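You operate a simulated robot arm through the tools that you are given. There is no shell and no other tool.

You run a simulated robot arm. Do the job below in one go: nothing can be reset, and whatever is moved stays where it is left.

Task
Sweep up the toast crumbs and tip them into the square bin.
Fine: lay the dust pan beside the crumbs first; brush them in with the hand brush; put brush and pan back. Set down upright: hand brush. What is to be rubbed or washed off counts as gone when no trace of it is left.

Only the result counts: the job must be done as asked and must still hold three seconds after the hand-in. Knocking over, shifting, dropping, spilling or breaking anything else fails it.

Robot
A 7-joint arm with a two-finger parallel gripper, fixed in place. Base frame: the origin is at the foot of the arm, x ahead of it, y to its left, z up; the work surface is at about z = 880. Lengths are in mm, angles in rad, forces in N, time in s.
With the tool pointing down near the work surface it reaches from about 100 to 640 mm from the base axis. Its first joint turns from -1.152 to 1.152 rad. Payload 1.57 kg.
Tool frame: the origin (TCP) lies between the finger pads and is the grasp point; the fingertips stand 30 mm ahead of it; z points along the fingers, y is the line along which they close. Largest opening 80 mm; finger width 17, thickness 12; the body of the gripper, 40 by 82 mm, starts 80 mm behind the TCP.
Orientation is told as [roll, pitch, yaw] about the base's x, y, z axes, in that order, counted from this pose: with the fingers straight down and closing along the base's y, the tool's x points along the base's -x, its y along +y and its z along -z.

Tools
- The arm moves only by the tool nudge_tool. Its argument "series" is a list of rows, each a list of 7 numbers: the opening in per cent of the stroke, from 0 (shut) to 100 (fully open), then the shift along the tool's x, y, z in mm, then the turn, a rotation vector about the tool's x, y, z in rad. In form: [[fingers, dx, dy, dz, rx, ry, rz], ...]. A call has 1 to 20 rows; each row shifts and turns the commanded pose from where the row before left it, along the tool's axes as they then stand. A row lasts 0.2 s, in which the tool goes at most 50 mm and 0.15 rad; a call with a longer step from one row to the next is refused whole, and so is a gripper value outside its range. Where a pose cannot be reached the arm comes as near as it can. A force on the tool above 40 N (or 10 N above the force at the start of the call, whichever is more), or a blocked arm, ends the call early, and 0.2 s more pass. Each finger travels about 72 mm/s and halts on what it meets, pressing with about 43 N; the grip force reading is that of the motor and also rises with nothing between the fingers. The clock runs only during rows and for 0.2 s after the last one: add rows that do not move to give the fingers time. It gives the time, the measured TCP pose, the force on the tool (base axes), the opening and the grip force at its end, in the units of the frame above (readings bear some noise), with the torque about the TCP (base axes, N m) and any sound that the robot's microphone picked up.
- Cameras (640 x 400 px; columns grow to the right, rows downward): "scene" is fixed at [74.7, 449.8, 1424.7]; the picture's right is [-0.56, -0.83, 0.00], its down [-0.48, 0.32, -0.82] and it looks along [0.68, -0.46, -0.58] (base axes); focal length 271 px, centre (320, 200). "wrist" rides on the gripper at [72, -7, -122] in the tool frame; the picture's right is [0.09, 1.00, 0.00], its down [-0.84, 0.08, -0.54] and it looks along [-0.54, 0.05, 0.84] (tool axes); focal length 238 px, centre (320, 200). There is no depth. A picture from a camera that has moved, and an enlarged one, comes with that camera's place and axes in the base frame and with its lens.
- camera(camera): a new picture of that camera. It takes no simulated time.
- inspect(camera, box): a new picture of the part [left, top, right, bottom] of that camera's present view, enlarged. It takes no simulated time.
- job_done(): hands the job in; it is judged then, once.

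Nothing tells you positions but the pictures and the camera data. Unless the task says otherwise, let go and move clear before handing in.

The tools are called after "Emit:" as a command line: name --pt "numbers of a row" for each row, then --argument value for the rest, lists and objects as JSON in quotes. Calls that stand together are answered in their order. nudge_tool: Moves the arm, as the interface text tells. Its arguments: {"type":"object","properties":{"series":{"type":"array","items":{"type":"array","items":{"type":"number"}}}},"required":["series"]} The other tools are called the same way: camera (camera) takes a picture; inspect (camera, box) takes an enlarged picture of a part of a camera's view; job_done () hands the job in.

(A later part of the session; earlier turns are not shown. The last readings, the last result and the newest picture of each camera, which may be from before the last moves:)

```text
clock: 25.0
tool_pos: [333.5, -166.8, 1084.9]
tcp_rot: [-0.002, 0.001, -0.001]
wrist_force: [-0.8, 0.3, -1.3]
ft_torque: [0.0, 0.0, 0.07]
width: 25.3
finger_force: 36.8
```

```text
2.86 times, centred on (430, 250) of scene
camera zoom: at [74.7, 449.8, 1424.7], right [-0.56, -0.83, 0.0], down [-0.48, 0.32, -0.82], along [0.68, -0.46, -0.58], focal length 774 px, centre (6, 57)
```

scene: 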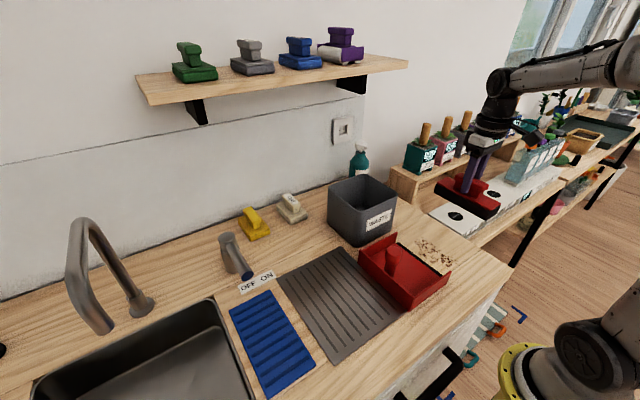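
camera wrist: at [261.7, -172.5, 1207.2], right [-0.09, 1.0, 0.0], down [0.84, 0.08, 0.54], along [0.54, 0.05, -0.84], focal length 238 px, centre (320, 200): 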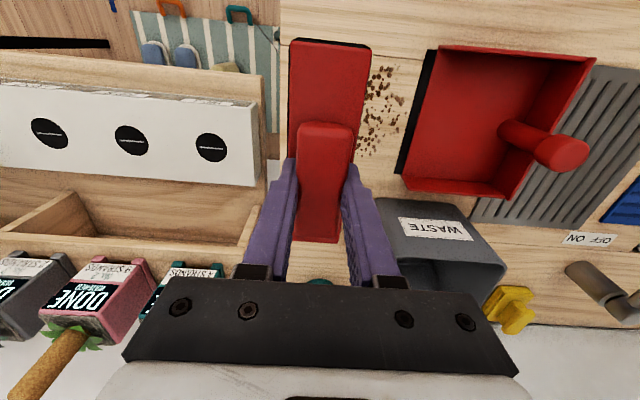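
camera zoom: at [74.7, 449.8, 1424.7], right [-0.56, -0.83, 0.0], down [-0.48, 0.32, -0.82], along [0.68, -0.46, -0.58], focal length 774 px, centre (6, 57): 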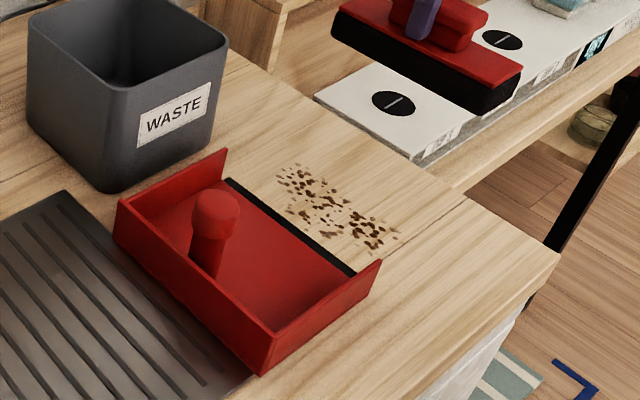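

The brush (x 259–408) is aligned with the pan opening (x ≈ 255–414) and stands behind the crumbs. I'll lower it, slowing down near the counter.

Emit:
nudge_tool --pt "0 0 0 30 0 0 0" --pt "0 0 0 35 0 0 0" --pt "0 0 0 30 0 0 0" --pt "0 0 0 20 0 0 0" --pt "0 0 0 8 0 0 0" --pt "0 0 0 2 0 0 0" --pt "0 0 0 2 0 0 0" --pt "0 0 0 0 0 0 0"

Emit:
inspect --camera "scene" --box '[360, 180, 520, 310]'

Emit:
camera --camera "wrist"

```text
clock: 26.8
tool_pos: [333.0, -167.7, 957.0]
tcp_rot: [-0.002, 0.0, -0.003]
wrist_force: [-0.4, 0.0, -0.8]
ft_torque: [-0.03, 0.0, 0.0]
width: 25.1
finger_force: 37.0
```

```text
3.08 times, centred on (440, 245) of scene
camera zoom: at [74.7, 449.8, 1424.7], right [-0.56, -0.83, 0.0], down [-0.48, 0.32, -0.82], along [0.68, -0.46, -0.58], focal length 834 px, centre (-49, 62)
```

zoom: 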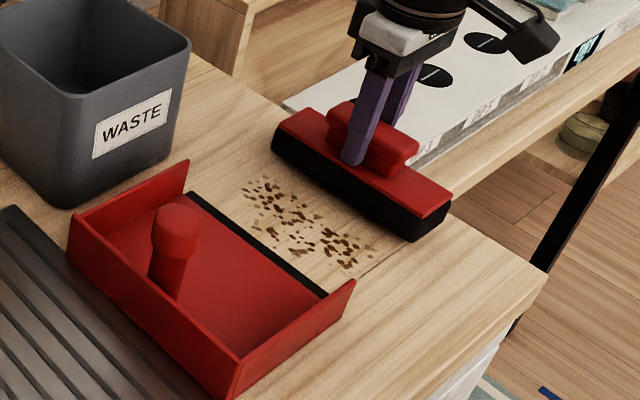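

```text
taken
camera wrist: at [259.3, -172.9, 1079.7], right [-0.09, 1.0, 0.0], down [0.84, 0.08, 0.54], along [0.54, 0.05, -0.84], focal length 238 px, centre (320, 200)
```

wrist: 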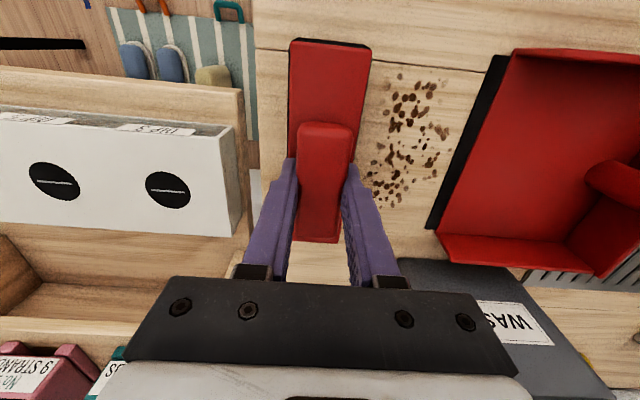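

The brush hovers just above the counter. I'll lower it in 1.5 mm steps until it makes light contact.

Emit:
nudge_tool --pt "0 0 0 1.5 0 0 0" --pt "0 0 0 1.5 0 0 0" --pt "0 0 0 1.5 0 0 0" --pt "0 0 0 1 0 0 0" --pt "0 0 0 0 0 0 0"

```text
clock: 28.0
tool_pos: [331.4, -168.1, 950.8]
tcp_rot: [-0.002, 0.001, 0.0]
wrist_force: [0.4, 0.4, -1.0]
ft_torque: [0.03, -0.02, 0.0]
width: 25.3
finger_force: 36.6
```

Emit:
nudge_tool --pt "0 0 0 1 0 0 0" --pt "0 0 0 0 0 0 0"

Emit:
inspect --camera "scene" --box '[410, 190, 490, 260]'

Emit:
inspect --camera "wrist" --box '[240, 20, 640, 280]'

```text
clock: 28.6
tool_pos: [332.2, -166.2, 950.3]
tcp_rot: [-0.001, 0.002, -0.002]
wrist_force: [-0.3, 0.1, -1.3]
ft_torque: [-0.02, -0.02, 0.0]
width: 25.2
finger_force: 36.9
```

```text
5.71 times, centred on (450, 225) of scene
camera zoom: at [74.7, 449.8, 1424.7], right [-0.56, -0.83, 0.0], down [-0.48, 0.32, -0.82], along [0.68, -0.46, -0.58], focal length 1548 px, centre (-423, 57)
```

zoom: 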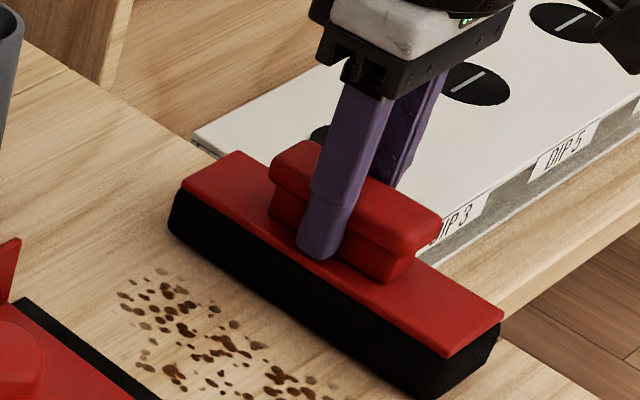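

```text
1.54 times, centred on (440, 150) of wrist
camera zoom: at [259.8, -172.6, 1073.6], right [-0.09, 1.0, 0.0], down [0.84, 0.08, 0.54], along [0.54, 0.05, -0.84], focal length 367 px, centre (135, 277)
```

zoom: 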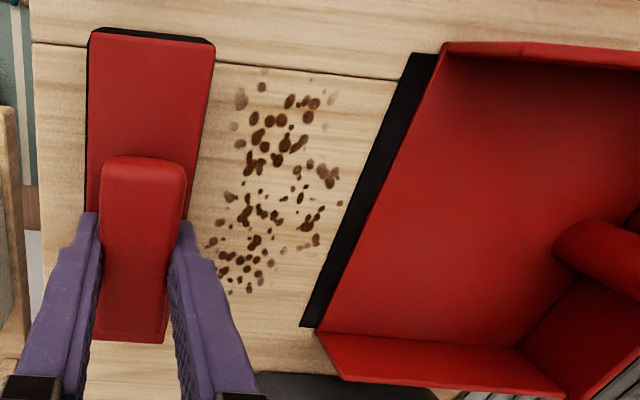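

There's no contact yet, so I'll keep lowering gently.

Emit:
nudge_tool --pt "0 0 0 1 0 0 0" --pt "0 0 0 0 0 0 0"

Emit:
nudge_tool --pt "0 0 0 1 0 0 0" --pt "0 0 0 0 0 0 0"

```text
clock: 29.2
tool_pos: [331.7, -166.9, 949.3]
tcp_rot: [-0.002, -0.001, -0.003]
wrist_force: [0.0, -1.0, -0.8]
ft_torque: [0.01, -0.02, -0.01]
width: 25.0
finger_force: 36.9
```

```text
clock: 29.8
tool_pos: [332.2, -166.8, 949.1]
tcp_rot: [-0.003, 0.001, -0.001]
wrist_force: [-1.0, 1.0, 2.4]
ft_torque: [0.16, -0.13, 0.06]
width: 25.1
finger_force: 37.0
```

Light contact has begun. I'll start the sweep toward the pan (+y) and stop partway to see how the crumbs move.

Emit:
nudge_tool --pt "0 0 6 0 0 0 0" --pt "0 0 8 0 0 0 0" --pt "0 0 8 0 0 0 0" --pt "0 0 8 0 0 0 0" --pt "0 0 8 0 0 0 0" --pt "0 0 8 0 0 0 0" --pt "0 0 4 0 0 0 0" --pt "0 0 0 0 0 0 0"

Emit:
inspect --camera "scene" --box '[380, 190, 500, 290]'

Emit:
inspect --camera "wrist" --box '[240, 20, 640, 280]'

```text
clock: 31.6
tool_pos: [331.0, -116.5, 950.0]
tcp_rot: [-0.003, 0.002, 0.001]
wrist_force: [-0.2, -0.1, -0.1]
ft_torque: [0.01, -0.1, -0.01]
width: 25.1
finger_force: 36.7
```

```text
4.00 times, centred on (440, 240) of scene
camera zoom: at [74.7, 449.8, 1424.7], right [-0.56, -0.83, 0.0], down [-0.48, 0.32, -0.82], along [0.68, -0.46, -0.58], focal length 1084 px, centre (-160, 40)
```

zoom: 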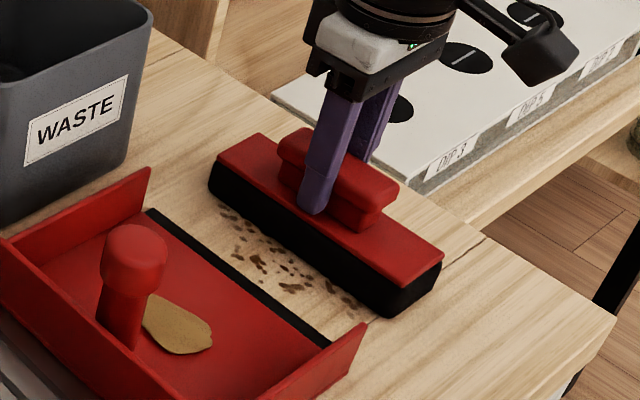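

```text
1.54 times, centred on (440, 150) of wrist
camera zoom: at [259.1, -121.9, 1071.7], right [-0.09, 1.0, 0.0], down [0.84, 0.08, 0.54], along [0.54, 0.05, -0.84], focal length 367 px, centre (135, 277)
```

zoom: 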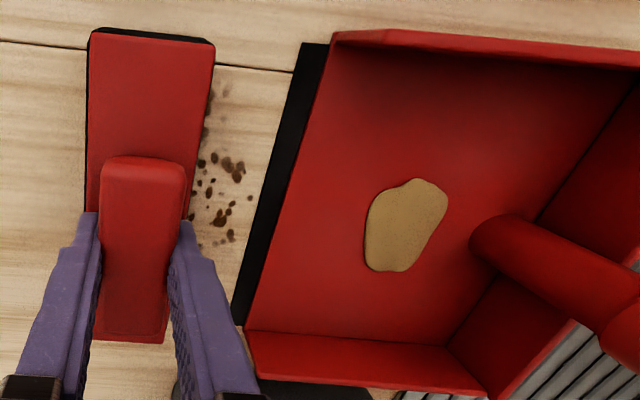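

The sweep works: crumbs collected by the brush appear in the pan. I'll continue up to just before the pan lip.

Emit:
nudge_tool --pt "0 0 6 0 0 0 0" --pt "0 0 8 0 0 0 0" --pt "0 0 8 0 0 0 0" --pt "0 0 8 0 0 0 0" --pt "0 0 6 0 0 0 0" --pt "0 0 4 0 0 0 0" --pt "0 0 0 0 0 0 0"

Emit:
inspect --camera "scene" --box '[380, 190, 500, 290]'

Emit:
inspect --camera "wrist" --box '[240, 20, 640, 280]'

```text
clock: 33.2
tool_pos: [332.9, -76.8, 949.4]
tcp_rot: [-0.001, 0.002, -0.003]
wrist_force: [0.3, -3.3, 6.9]
ft_torque: [-0.03, 0.21, 0.08]
width: 24.9
finger_force: 36.9
```

```text
4.00 times, centred on (440, 240) of scene
camera zoom: at [74.6, 449.7, 1424.7], right [-0.56, -0.83, 0.0], down [-0.48, 0.32, -0.82], along [0.68, -0.46, -0.58], focal length 1084 px, centre (-160, 40)
```

zoom: 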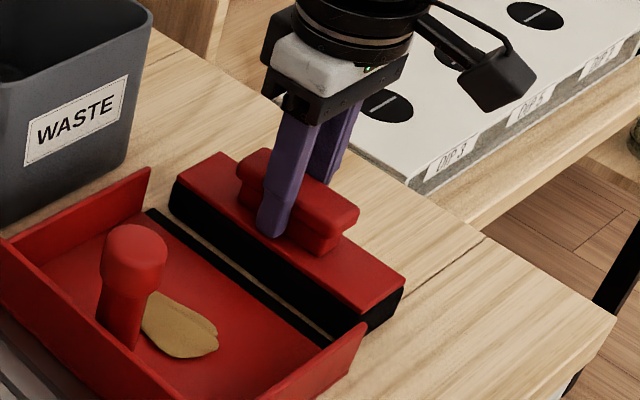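

```text
1.54 times, centred on (440, 150) of wrist
camera zoom: at [260.2, -82.1, 1071.3], right [-0.09, 1.0, 0.0], down [0.84, 0.08, 0.54], along [0.54, 0.05, -0.84], focal length 367 px, centre (135, 277)
```

zoom: 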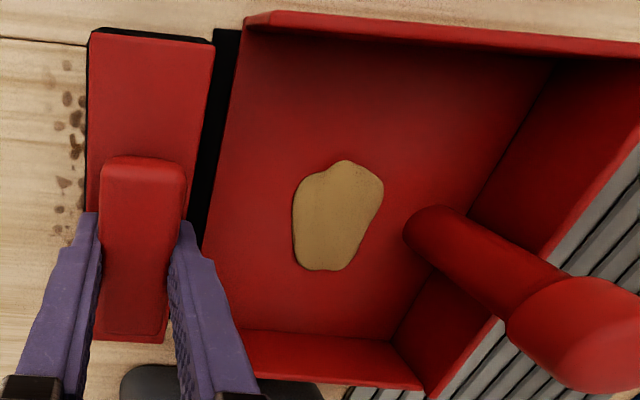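

Faint crumbs remain behind the brush, where contact was light. I'll lift, go back, lower with slightly more pressure and repeat the stroke.

Emit:
nudge_tool --pt "0 0 -3 -10 0 0 0" --pt "0 0 0 -20 0 0 0" --pt "0 0 -30 0 0 0 0" --pt "0 0 -40 0 0 0 0" --pt "0 0 -17 0 0 0 0" --pt "0 0 0 15 0 0 0" --pt "0 0 0 10 0 0 0" --pt "0 0 0 4 0 0 0" --pt "0 0 0 1 0 0 0" --pt "0 0 0 0 0 0 0"

Emit:
inspect --camera "wrist" --box '[240, 20, 640, 280]'

```text
clock: 35.4
tool_pos: [332.1, -167.1, 948.6]
tcp_rot: [-0.001, 0.0, -0.002]
wrist_force: [-1.9, 2.0, 6.9]
ft_torque: [0.41, 0.1, 0.01]
width: 25.3
finger_force: 36.6
```

```text
1.54 times, centred on (440, 150) of wrist
camera zoom: at [259.1, -172.3, 1071.3], right [-0.09, 1.0, 0.0], down [0.84, 0.08, 0.54], along [0.54, 0.05, -0.84], focal length 367 px, centre (135, 277)
```

zoom: 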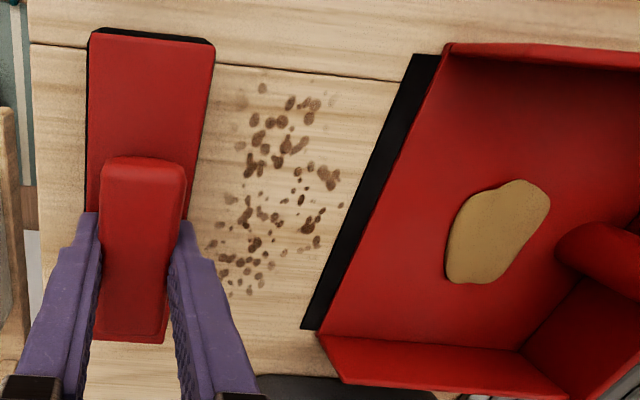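

Each stroke fades the crumbs evenly, so I need several. I'll repeat the sweep-lift-return cycle.

Emit:
nudge_tool --pt "0 0 5 0.5 0 0 0" --pt "0 0 10 0 0 0 0" --pt "0 0 10 0 0 0 0" --pt "0 0 10 0 0 0 0" --pt "0 0 10 0 0 0 0" --pt "0 0 10 0 0 0 0" --pt "0 0 10 0 0 0 0" --pt "0 0 10 0 0 0 0" --pt "0 0 10 0 0 0 0" --pt "0 0 5 0 0 0 0" --pt "0 0 -3 -10 0 0 0" --pt "0 0 0 -20 0 0 0" --pt "0 0 -30 0 0 0 0" --pt "0 0 -40 0 0 0 0" --pt "0 0 -17 0 0 0 0" --pt "0 0 0 15 0 0 0" --pt "0 0 0 10 0 0 0" --pt "0 0 0 4 0 0 0" --pt "0 0 0 1 0 0 0" --pt "0 0 0 0 0 0 0"

Emit:
inspect --camera "wrist" --box '[240, 20, 640, 280]'

Emit:
inspect --camera "scene" --box '[340, 190, 500, 320]'

```text
clock: 39.6
tool_pos: [331.2, -166.1, 948.2]
tcp_rot: [-0.003, 0.0, -0.002]
wrist_force: [0.9, 0.3, 0.3]
ft_torque: [0.02, -0.1, 0.02]
width: 25.1
finger_force: 36.6
```

```text
1.54 times, centred on (440, 150) of wrist
camera zoom: at [259.8, -172.1, 1071.4], right [-0.09, 1.0, 0.0], down [0.84, 0.08, 0.54], along [0.54, 0.05, -0.84], focal length 367 px, centre (135, 277)
```

zoom: 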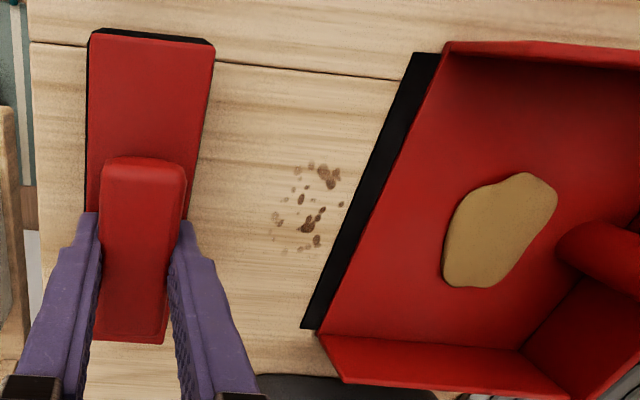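

```text
3.08 times, centred on (420, 255) of scene
camera zoom: at [74.7, 449.8, 1424.7], right [-0.56, -0.83, 0.0], down [-0.48, 0.32, -0.82], along [0.68, -0.46, -0.58], focal length 834 px, centre (12, 31)
```

zoom: 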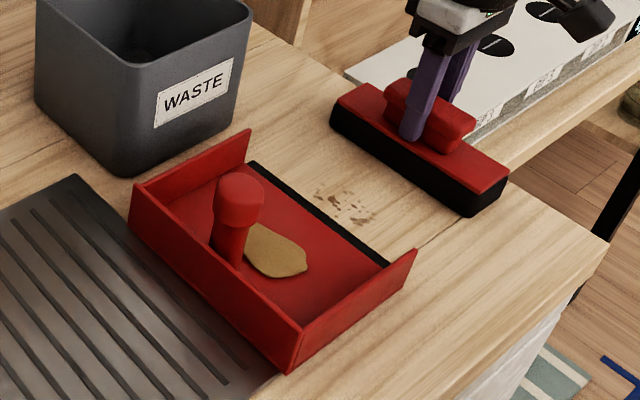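

Only a patch nearest the lip remains. I'll do another stroke with slightly more pressure, going 5 mm farther.

Emit:
nudge_tool --pt "0 0 15 0.3 0 0 0" --pt "0 0 15 0.4 0 0 0" --pt "0 0 10 0 0 0 0" --pt "0 0 10 0 0 0 0" --pt "0 0 8 0 0 0 0" --pt "0 0 8 0 0 0 0" --pt "0 0 8 0 0 0 0" --pt "0 0 8 0 0 0 0" --pt "0 0 8 0 0 0 0" --pt "0 0 5 0 0 0 0" --pt "0 0 0 0 0 0 0"

Emit:
inspect --camera "wrist" --box '[240, 20, 640, 280]'

Emit:
inspect --camera "scene" --box '[340, 190, 500, 320]'

```text
clock: 42.0
tool_pos: [332.3, -72.7, 948.7]
tcp_rot: [-0.001, -0.001, -0.002]
wrist_force: [4.6, -4.8, 17.2]
ft_torque: [-0.07, -1.07, -0.31]
width: 25.2
finger_force: 36.8
```

```text
1.54 times, centred on (440, 150) of wrist
camera zoom: at [260.0, -77.7, 1071.1], right [-0.09, 1.0, 0.0], down [0.84, 0.08, 0.54], along [0.54, 0.05, -0.84], focal length 367 px, centre (135, 277)
```

zoom: 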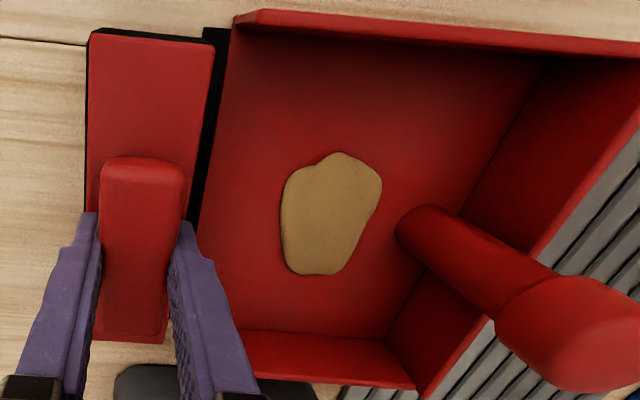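

```text
3.08 times, centred on (420, 255) of scene
camera zoom: at [74.6, 449.7, 1424.7], right [-0.56, -0.83, 0.0], down [-0.48, 0.32, -0.82], along [0.68, -0.46, -0.58], focal length 834 px, centre (12, 31)
```

zoom: 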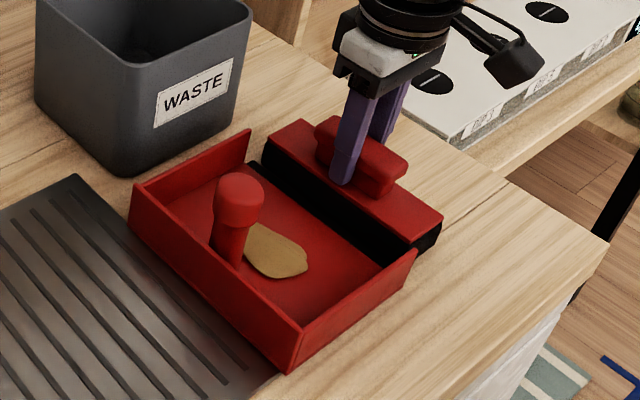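

The brush is at the lip with about 17 N of contact. I'll lift off and check for remaining traces.

Emit:
nudge_tool --pt "0 0 -3 -8 0 0 0" --pt "0 0 -3 -22 0 0 0" --pt "0 0 -30 -20 0 0 0" --pt "0 0 -40 0 0 0 0" --pt "0 0 -19 0 0 0 0" --pt "0 0 0 0 0 0 0"

Emit:
inspect --camera "wrist" --box '[300, 20, 560, 220]'

Emit:
inspect --camera "scene" --box '[380, 210, 480, 290]'

Emit:
camera --camera "wrist"

```text
clock: 43.4
tool_pos: [332.9, -167.8, 999.3]
tcp_rot: [-0.002, 0.001, -0.002]
wrist_force: [-0.5, -0.4, -0.8]
ft_torque: [0.01, -0.03, 0.0]
width: 25.2
finger_force: 37.2
```

```text
2.00 times, centred on (430, 120) of wrist
camera zoom: at [261.4, -173.8, 1122.0], right [-0.09, 1.0, 0.0], down [0.84, 0.08, 0.54], along [0.54, 0.05, -0.84], focal length 477 px, centre (100, 360)
```

zoom: 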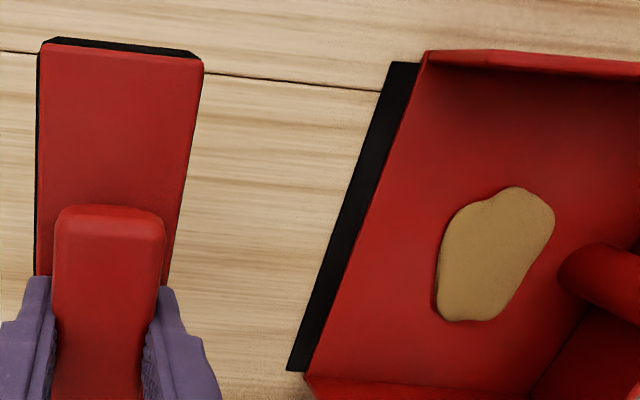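

```text
5.00 times, centred on (430, 250) of scene
camera zoom: at [74.7, 449.8, 1424.7], right [-0.56, -0.83, 0.0], down [-0.48, 0.32, -0.82], along [0.68, -0.46, -0.58], focal length 1355 px, centre (-230, -50)
```

zoom: 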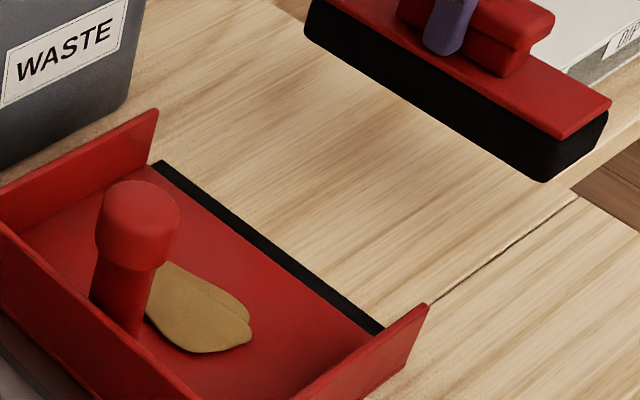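

```text
taken
camera wrist: at [261.4, -173.8, 1122.0], right [-0.09, 1.0, 0.0], down [0.84, 0.08, 0.54], along [0.54, 0.05, -0.84], focal length 238 px, centre (320, 200)
```

wrist: 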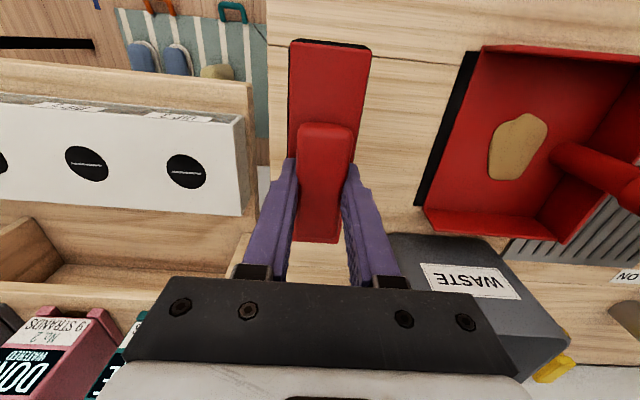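

The counter looks clean. I'll do one more stroke to remove any faint residue, then lift.

Emit:
nudge_tool --pt "0 0 0 25 0 0 0" --pt "0 0 0 18 0 0 0" --pt "0 0 0 5 0 0 0" --pt "0 0 0 1 0 0 0" --pt "0 0 0 0.7 0 0 0" --pt "0 0 10 0 0 0 0" --pt "0 0 12 0 0 0 0" --pt "0 0 12 0 0 0 0" --pt "0 0 12 0 0 0 0" --pt "0 0 12 0 0 0 0" --pt "0 0 12 0 0 0 0" --pt "0 0 12 0 0 0 0" --pt "0 0 9 0 0 0 0" --pt "0 0 0 0 0 0 0"

Emit:
nudge_tool --pt "0 0 -3 -8 0 0 0" --pt "0 0 -3 -22 0 0 0" --pt "0 0 0 -40 0 0 0" --pt "0 0 0 -40 0 0 0" --pt "0 0 0 -25 0 0 0" --pt "0 0 0 0 0 0 0"

Emit:
inspect --camera "wrist" --box '[240, 0, 500, 220]'

Emit:
inspect --camera "scene" --box '[320, 170, 500, 320]'

```text
clock: 46.4
tool_pos: [332.0, -76.9, 947.5]
tcp_rot: [-0.002, -0.006, -0.002]
wrist_force: [0.5, -12.0, 29.1]
ft_torque: [-0.21, -0.21, -0.06]
width: 25.2
finger_force: 37.1
```

```text
clock: 47.8
tool_pos: [330.5, -83.8, 1083.6]
tcp_rot: [-0.001, 0.002, -0.002]
wrist_force: [-0.5, -0.1, -1.1]
ft_torque: [-0.01, 0.0, 0.01]
width: 25.2
finger_force: 36.5
```

```text
1.82 times, centred on (370, 110) of wrist
camera zoom: at [258.6, -89.0, 1206.2], right [-0.09, 1.0, 0.0], down [0.84, 0.08, 0.54], along [0.54, 0.05, -0.84], focal length 433 px, centre (229, 364)
```

zoom: 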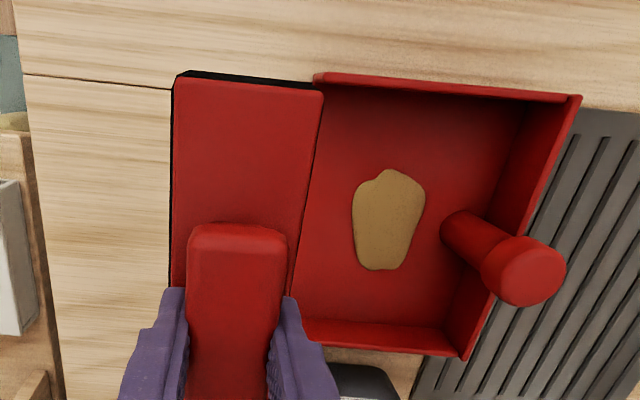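

```text
2.67 times, centred on (410, 245) of scene
camera zoom: at [74.7, 449.8, 1424.7], right [-0.56, -0.83, 0.0], down [-0.48, 0.32, -0.82], along [0.68, -0.46, -0.58], focal length 722 px, centre (80, 80)
```

zoom: 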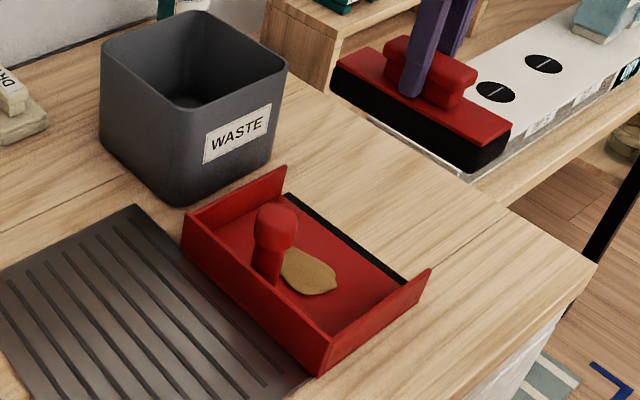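

The counter is clean and the crumbs sit in the pan. I'll carry the brush back above its blue mat at (371, 375.5).

Emit:
nudge_tool --pt "0 0 20 0 0 0 0" --pt "0 0 38 0 0 0 0" --pt "0 0 40 0 0 0 0" --pt "0 0 40 0 0 0 0" --pt "0 0 40 0 0 0 0" --pt "0 0 40 0 0 0 0" --pt "0 0 40 0 0 0 0" --pt "0 -8 40 0 0 0 0" --pt "0 -8 40 0 0 0 0" --pt "0 -8 40 0 0 0 0" --pt "0 -8 40 0 0 0 0" --pt "0 -8 25 0 0 0 0" --pt "0 0 14.5 0 0 0 0" --pt "0 0 0 20 0 0 0" --pt "0 0 0 0 0 0 0"

Emit:
camera --camera "wrist"

Emit:
camera --camera "scene"

Emit:
inspect --camera "wrist" --box '[220, 20, 420, 240]'

```text
clock: 51.0
tool_pos: [374.4, 377.4, 1063.8]
tcp_rot: [0.0, 0.001, -0.002]
wrist_force: [-0.6, -0.7, -2.5]
ft_torque: [-0.01, -0.01, -0.02]
width: 25.3
finger_force: 36.4
```

```text
taken
camera wrist: at [302.0, 371.6, 1187.1], right [-0.09, 1.0, 0.0], down [0.84, 0.08, 0.54], along [0.54, 0.05, -0.84], focal length 238 px, centre (320, 200)
```

wrist: 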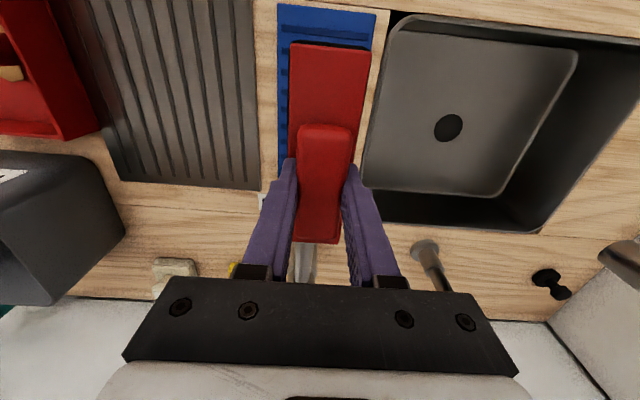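

```text
taken
```

scene: 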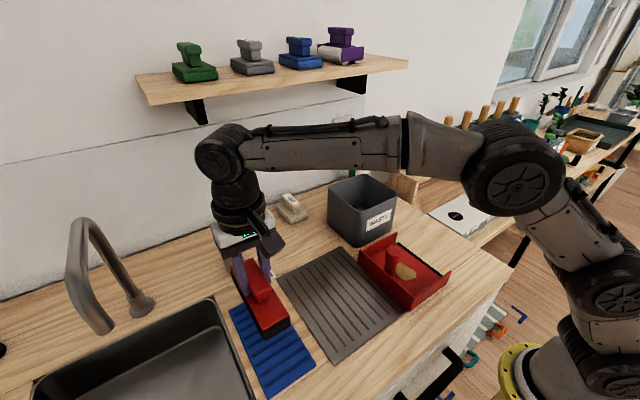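

```text
1.82 times, centred on (320, 130) of wrist
camera zoom: at [302.0, 371.6, 1187.1], right [-0.09, 1.0, 0.0], down [0.84, 0.08, 0.54], along [0.54, 0.05, -0.84], focal length 433 px, centre (320, 327)
```

zoom: 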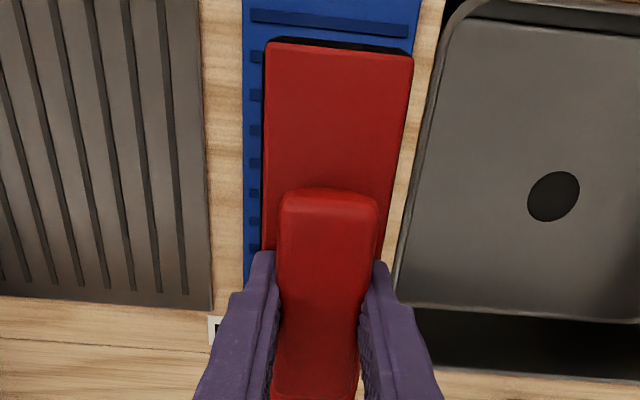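

I'm slightly off the original spot, so I'll correct by about 3 mm and descend, slowing near the mat.

Emit:
nudge_tool --pt "0 3.5 -3 0 0 0 0" --pt "0 0 0 30 0 0 0" --pt "0 0 0 35 0 0 0" --pt "0 0 0 25 0 0 0" --pt "0 0 0 12 0 0 0" --pt "0 0 0 3 0 0 0" --pt "0 0 0 0 0 0 0"

Emit:
inspect --camera "wrist" --box '[220, 20, 420, 240]'

Emit:
inspect --camera "scene" --box '[220, 260, 340, 400]'

```text
clock: 52.6
tool_pos: [370.0, 375.1, 959.9]
tcp_rot: [-0.001, 0.001, -0.001]
wrist_force: [0.5, 0.1, -1.5]
ft_torque: [0.0, -0.01, -0.01]
width: 25.3
finger_force: 36.4
```

```text
1.82 times, centred on (320, 130) of wrist
camera zoom: at [298.2, 368.7, 1081.5], right [-0.09, 1.0, 0.0], down [0.84, 0.08, 0.54], along [0.54, 0.05, -0.84], focal length 433 px, centre (320, 327)
```

zoom: 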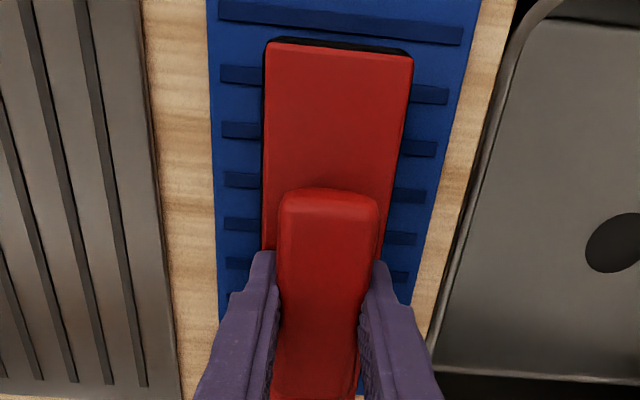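

```text
2.86 times, centred on (280, 330) of scene
camera zoom: at [74.7, 449.8, 1424.7], right [-0.56, -0.83, 0.0], down [-0.48, 0.32, -0.82], along [0.68, -0.46, -0.58], focal length 774 px, centre (434, -171)
```

zoom: 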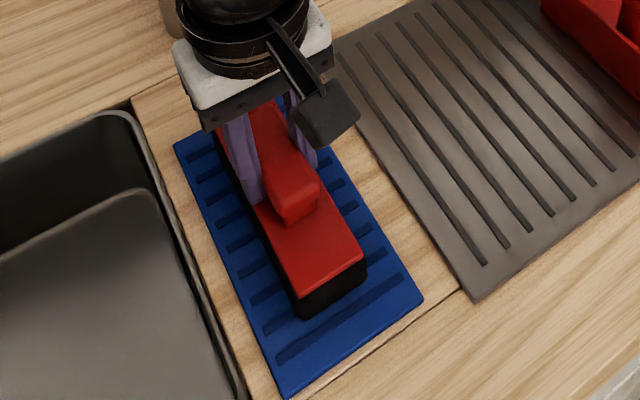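

Emit:
nudge_tool --pt "0 0 0 1.5 0 0 0" --pt "0 0 0 1.5 0 0 0" --pt "0 0 0 1 0 0 0" --pt "0 0 0 0 0 0 0"

Emit:
nudge_tool --pt "0 0 0 0.8 0 0 0" --pt "0 0 0 0 0 0 0"

```text
clock: 53.6
tool_pos: [370.2, 373.1, 955.2]
tcp_rot: [0.0, 0.0, -0.001]
wrist_force: [1.7, -1.4, 2.7]
ft_torque: [-0.11, -0.39, -0.1]
width: 25.1
finger_force: 37.3
```

```text
clock: 54.2
tool_pos: [368.9, 372.3, 954.8]
tcp_rot: [-0.001, 0.001, -0.001]
wrist_force: [-2.3, -2.5, 9.8]
ft_torque: [-0.14, -0.61, -0.15]
width: 25.2
finger_force: 36.0
```

The brush rests on the mat with about 10 N of contact. I'll release it and rise.

Emit:
nudge_tool --pt "40 0 0 0 0 0 0" --pt "70 0 0 0 0 0 0" --pt "100 0 0 0 0 0 0" --pt "100 0 0 0 0 0 0" --pt "100 0 0 -15 0 0 0" --pt "100 0 0 -40 0 0 0" --pt "100 0 0 -40 0 0 0" --pt "100 0 0 -35 0 0 0" --pt "100 0 0 0 0 0 0"

Emit:
inspect --camera "scene" --box '[220, 260, 340, 400]'

Emit:
camera --camera "wrist"

```text
clock: 56.2
tool_pos: [369.5, 377.1, 1084.0]
tcp_rot: [-0.001, 0.001, -0.001]
wrist_force: [0.1, 0.9, -1.1]
ft_torque: [0.02, 0.01, -0.01]
width: 80.2
finger_force: 0.1
```

```text
2.86 times, centred on (280, 330) of scene
camera zoom: at [74.7, 449.8, 1424.7], right [-0.56, -0.83, 0.0], down [-0.48, 0.32, -0.82], along [0.68, -0.46, -0.58], focal length 774 px, centre (434, -171)
```

zoom: 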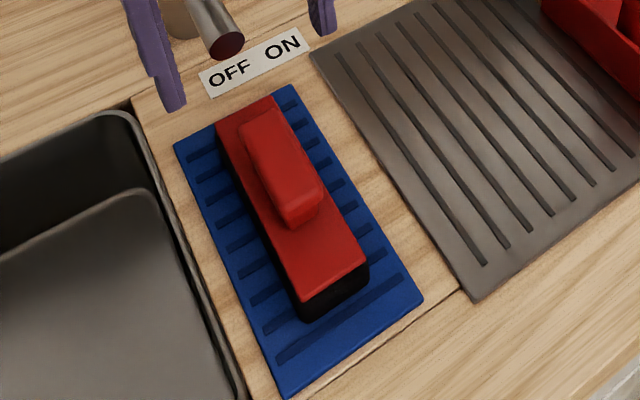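

```text
taken
camera wrist: at [297.1, 371.6, 1206.7], right [-0.09, 1.0, 0.0], down [0.84, 0.08, 0.54], along [0.54, 0.05, -0.84], focal length 238 px, centre (320, 200)
```

wrist: 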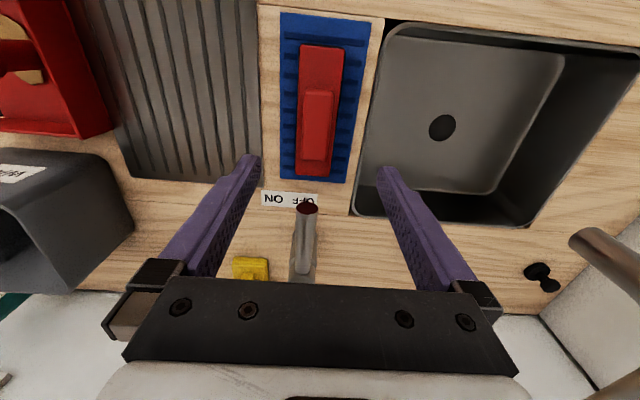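

The brush is back, upright, on its mat. Before picking up the pan, I'll inspect the area around the bin to plan the tipping.

Emit:
inspect --camera "scene" --box '[300, 120, 440, 260]'

Emit:
nudge_tool --pt "100 10 -40 -10 0 0 0" --pt "100 10 -40 -10 0 0 0" --pt "100 10 -40 -10 0 0 0" --pt "100 10 -40 -10 0 0 0" --pt "100 0 -40 0 0 0 0" --pt "100 0 -40 0 0 0 0" --pt "100 0 -40 0 0 0 0" --pt "100 0 -30 0 0 0 0" --pt "100 0 0 0 0 0 0"

Emit:
camera --camera "wrist"

```text
2.86 times, centred on (370, 190) of scene
camera zoom: at [74.7, 449.8, 1424.7], right [-0.56, -0.83, 0.0], down [-0.48, 0.32, -0.82], along [0.68, -0.46, -0.58], focal length 774 px, centre (177, 229)
```

zoom: 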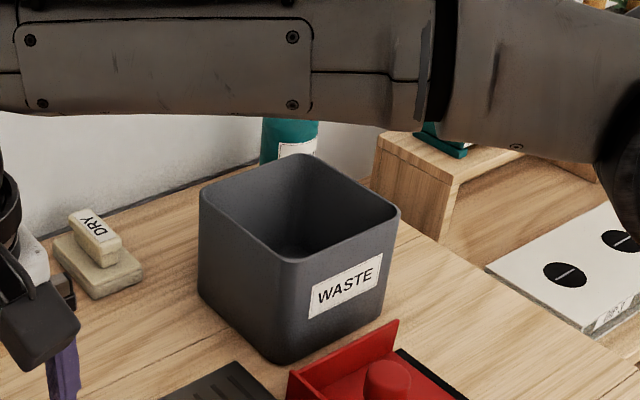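

```text
clock: 58.2
tool_pos: [329.6, 61.2, 1121.9]
tcp_rot: [-0.003, 0.0, -0.002]
wrist_force: [-0.3, -0.5, -0.4]
ft_torque: [0.02, 0.02, -0.02]
width: 80.0
finger_force: 0.1
```

```text
taken
camera wrist: at [257.5, 55.6, 1244.8], right [-0.09, 1.0, 0.0], down [0.84, 0.08, 0.54], along [0.54, 0.05, -0.84], focal length 238 px, centre (320, 200)
```

wrist: 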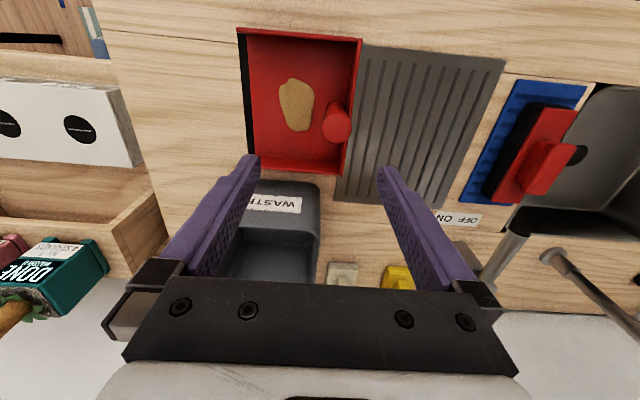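

The wall is well behind the bin, so there's room. I'll move above the pan post again and measure it for the grasp.

Emit:
nudge_tool --pt "100 -2 19 20 0 0 0" --pt "100 0 0 30 0 0 0" --pt "100 0 0 15 0 0 0" --pt "100 0 0 0 0 0 0"

Emit:
inspect --camera "wrist" --box '[230, 40, 400, 190]'

```text
clock: 59.2
tool_pos: [331.6, 81.6, 1057.9]
tcp_rot: [-0.002, 0.002, -0.001]
wrist_force: [0.2, -0.1, 0.8]
ft_torque: [0.01, 0.02, -0.02]
width: 79.9
finger_force: 0.0
```

```text
2.67 times, centred on (315, 115) of wrist
camera zoom: at [260.1, 76.1, 1180.8], right [-0.09, 1.0, 0.0], down [0.84, 0.08, 0.54], along [0.54, 0.05, -0.84], focal length 636 px, centre (333, 427)
```

zoom: 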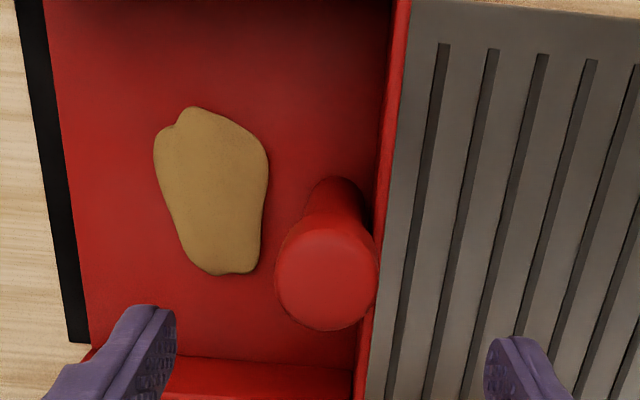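

The post is at about (331, 81). I'll descend to TCP z ≈ 966, with the fingertips just above the wall, and close.

Emit:
nudge_tool --pt "100 1 -2 25 0 0 0" --pt "100 0 0 30 0 0 0" --pt "100 0 0 20 0 0 0" --pt "100 0 0 12 0 0 0" --pt "100 0 0 5 0 0 0" --pt "100 0 0 0 0 0 0"

Emit:
nudge_tool --pt "0 0 0 0 0 0 0" --pt "0 0 0 0 0 0 0" --pt "0 0 0 0 0 0 0" --pt "0 0 0 0 0 0 0" --pt "0 0 0 0 0 0 0"

Emit:
inspect --camera "wrist" --box '[200, 40, 440, 260]'

Emit:
inspect --camera "scene" --box '[340, 200, 460, 320]'

```text
clock: 60.6
tool_pos: [329.6, 78.6, 965.5]
tcp_rot: [-0.002, 0.002, -0.002]
wrist_force: [0.2, -0.1, 0.2]
ft_torque: [0.03, 0.01, 0.04]
width: 79.9
finger_force: 0.0
```

```text
clock: 61.8
tool_pos: [329.6, 78.1, 966.0]
tcp_rot: [-0.003, 0.002, -0.001]
wrist_force: [0.0, -0.8, 0.3]
ft_torque: [-0.03, 0.03, 0.01]
width: 29.4
finger_force: 39.0
```

```text
1.82 times, centred on (320, 150) of wrist
camera zoom: at [257.4, 72.5, 1088.8], right [-0.09, 1.0, 0.0], down [0.84, 0.08, 0.54], along [0.54, 0.05, -0.84], focal length 433 px, centre (320, 291)
```

zoom: 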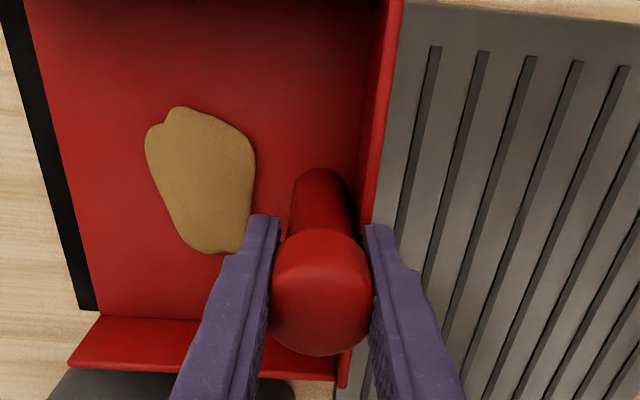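

```text
3.33 times, centred on (400, 260) of scene
camera zoom: at [74.7, 449.8, 1424.7], right [-0.56, -0.83, 0.0], down [-0.48, 0.32, -0.82], along [0.68, -0.46, -0.58], focal length 903 px, centre (53, 0)
```

zoom: 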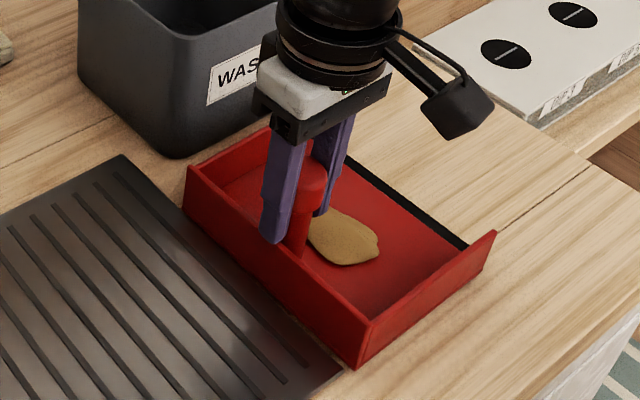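

The grip is deeper than before, with the fingertips below the knob. I'll lift very gently and check for slip.

Emit:
nudge_tool --pt "0 0 0 -2 0 0 0" --pt "0 0 0 -3 0 0 0" --pt "0 0 0 -3 0 0 0" --pt "0 0 0 -4 0 0 0" --pt "0 0 0 -4 0 0 0" --pt "0 0 0 0 0 0 0"

Emit:
inspect --camera "wrist" --box '[200, 40, 440, 260]'

Emit:
inspect --camera "scene" --box '[340, 200, 460, 320]'

```text
clock: 63.2
tool_pos: [329.2, 76.8, 981.5]
tcp_rot: [-0.004, 0.002, -0.001]
wrist_force: [0.3, -0.2, -1.4]
ft_torque: [0.03, 0.01, 0.01]
width: 29.1
finger_force: 38.6
```

```text
1.82 times, centred on (320, 150) of wrist
camera zoom: at [256.5, 72.7, 1104.5], right [-0.09, 1.0, 0.0], down [0.84, 0.08, 0.54], along [0.54, 0.05, -0.84], focal length 433 px, centre (320, 291)
```

zoom: 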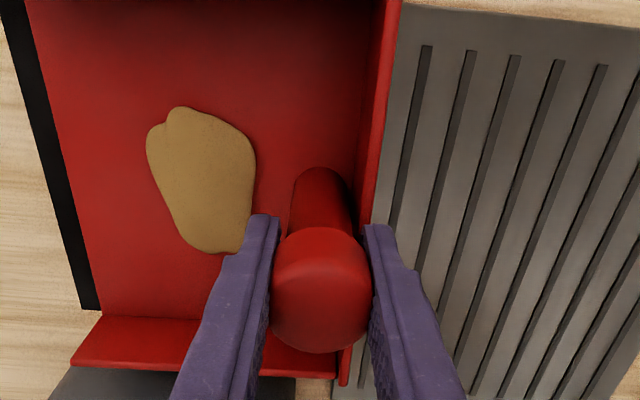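

```text
3.33 times, centred on (400, 260) of scene
camera zoom: at [74.7, 449.8, 1424.7], right [-0.56, -0.83, 0.0], down [-0.48, 0.32, -0.82], along [0.68, -0.46, -0.58], focal length 903 px, centre (53, 0)
```

zoom: 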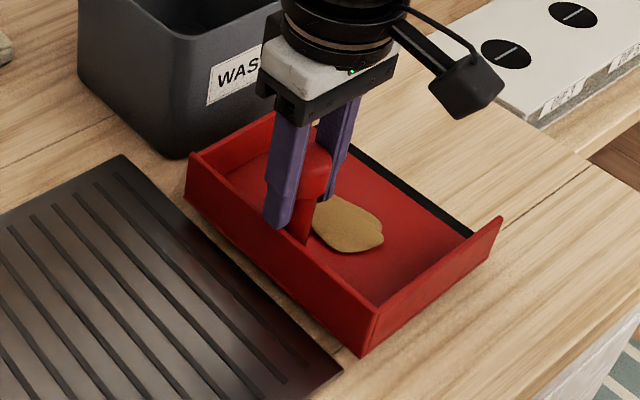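

There's no slip this time: the wrist view is unchanged relative to the gripper. I'll keep lifting gently to about z = 1140.

Emit:
nudge_tool --pt "0 0 0 -4 0 0 0" --pt "0 0 0 -8 0 0 0" --pt "0 0 0 -12 0 0 0" --pt "0 0 0 -15 0 0 0" --pt "0 0 0 -15 0 0 0" --pt "0 0 0 -15 0 0 0" --pt "0 0 0 -15 0 0 0" --pt "0 0 0 -15 0 0 0" --pt "0 0 0 -15 0 0 0" --pt "0 0 0 -15 0 0 0" --pt "0 0 0 -15 0 0 0" --pt "0 0 0 -10 0 0 0" --pt "0 0 0 -4 0 0 0" --pt "0 0 0 0 0 0 0"

Emit:
camera --camera "wrist"

Emit:
camera --camera "scene"

```text
clock: 66.2
tool_pos: [329.5, 79.7, 1140.0]
tcp_rot: [-0.001, 0.002, -0.003]
wrist_force: [0.5, -0.6, -1.7]
ft_torque: [-0.03, 0.0, 0.01]
width: 28.8
finger_force: 39.1
```

```text
taken
camera wrist: at [257.9, 73.7, 1262.6], right [-0.09, 1.0, 0.0], down [0.84, 0.08, 0.54], along [0.54, 0.05, -0.84], focal length 238 px, centre (320, 200)
```

wrist: 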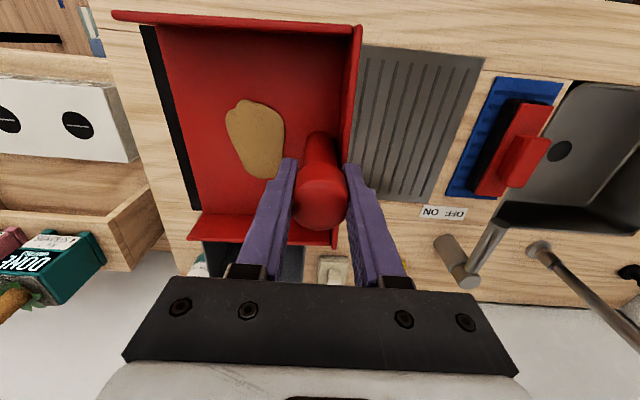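

```text
taken
```

scene: 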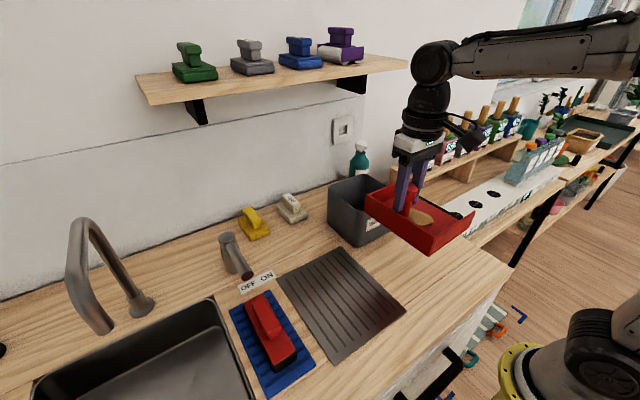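

The pan is carried level and stable. I'll move forward and up to about (430, 0, 1186), still level, before turning it.

Emit:
nudge_tool --pt "0 -8 -6 -4 0 0 0" --pt "0 -15 -12 -7 0 0 0" --pt "0 -18 -14 -8 0 0 0" --pt "0 -18 -14 -8 0 0 0" --pt "0 -18 -14 -8 0 0 0" --pt "0 -15 -12 -7 0 0 0" --pt "0 -8 -9 -4 0 0 0" --pt "0 0 0 0 0 0 0"

Emit:
nudge_tool --pt "0 0 0 0 0 0 0.05" --pt "0 0 0 0 0 0 0.1" --pt "0 0 0 0 0 0 0.12" --pt "0 0 0 0 0 0 0.12" --pt "0 0 0 0 0 0 0.12" --pt "0 0 0 0 0 0 0.12" --pt "0 0 0 0 0 0 0.1" --pt "0 0 0 0 0 0 0.05" --pt "0 0 0 0 0 0 0"

Emit:
camera --camera "wrist"

Emit:
camera --camera "scene"

```text
clock: 68.0
tool_pos: [428.4, -1.3, 1184.6]
tcp_rot: [-0.001, 0.002, -0.003]
wrist_force: [0.5, -0.5, -1.7]
ft_torque: [-0.03, 0.02, 0.01]
width: 28.8
finger_force: 38.8
```

```text
clock: 70.0
tool_pos: [429.9, -0.1, 1184.7]
tcp_rot: [-0.001, -0.001, -0.782]
wrist_force: [0.3, -0.1, -2.0]
ft_torque: [0.06, -0.06, -0.01]
width: 29.2
finger_force: 38.9
```

```text
taken
camera wrist: at [374.2, 46.5, 1307.7], right [0.64, 0.77, 0.0], down [0.65, -0.53, 0.54], along [0.42, -0.35, -0.84], focal length 238 px, centre (320, 200)
```

wrist: 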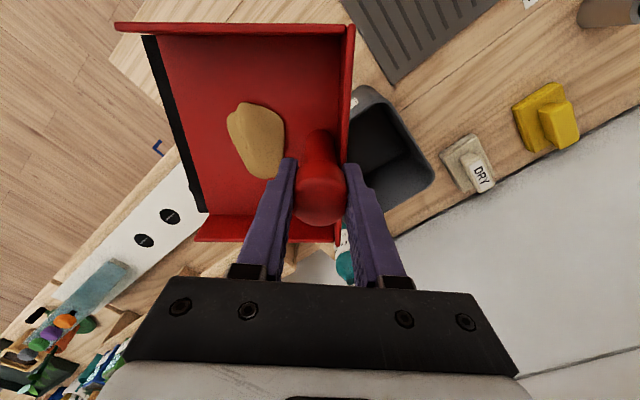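

```text
taken
```

scene: 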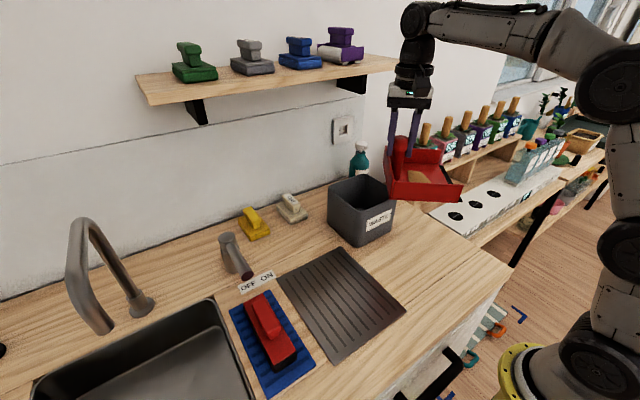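

The yaw of -45° works and the pan stays level. I'll turn a little further to about -0.95 rad, then move level over the bin's front to about (550, 15).

Emit:
nudge_tool --pt "0 0 0 0 0 0 0.085" --pt "0 0 0 0 0 0 0.083" --pt "0 -5 9 0 0 0 0" --pt "0 -10 18 0 0 0 0" --pt "0 -10 18 0 0 0 0" --pt "0 -10 18 0 0 0 0" --pt "0 -10 18 0 0 0 0" --pt "0 -8 15 0 0 0 0" --pt "0 -5 10 0 0 0 0" --pt "0 0 0 0 0 0 0"

Emit:
camera --camera "wrist"

Emit:
camera --camera "scene"

```text
clock: 72.2
tool_pos: [536.0, 10.7, 1185.5]
tcp_rot: [-0.001, 0.0, -0.95]
wrist_force: [0.1, -0.1, -2.0]
ft_torque: [-0.03, 0.05, -0.03]
width: 28.8
finger_force: 38.4
out of reach, approached as far as the arm can: row 9
```

```text
taken
camera wrist: at [488.9, 67.0, 1307.6], right [0.76, 0.65, 0.0], down [0.55, -0.63, 0.54], along [0.35, -0.41, -0.84], focal length 238 px, centre (320, 200)
```

wrist: 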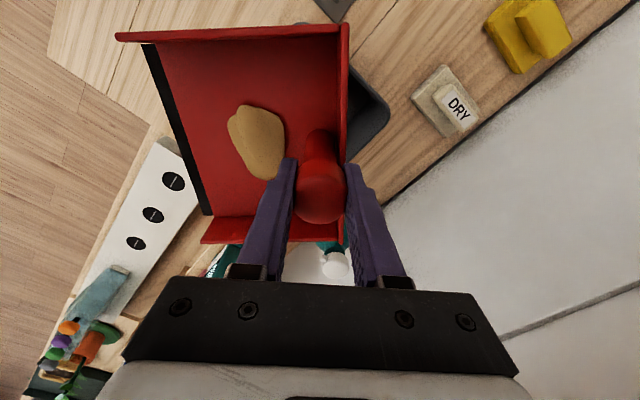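

```text
taken
```

scene: 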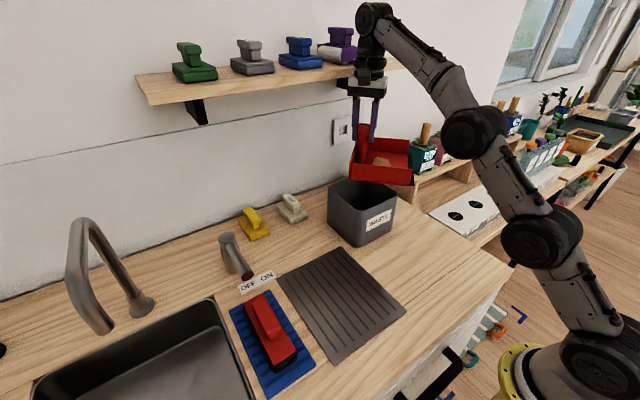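

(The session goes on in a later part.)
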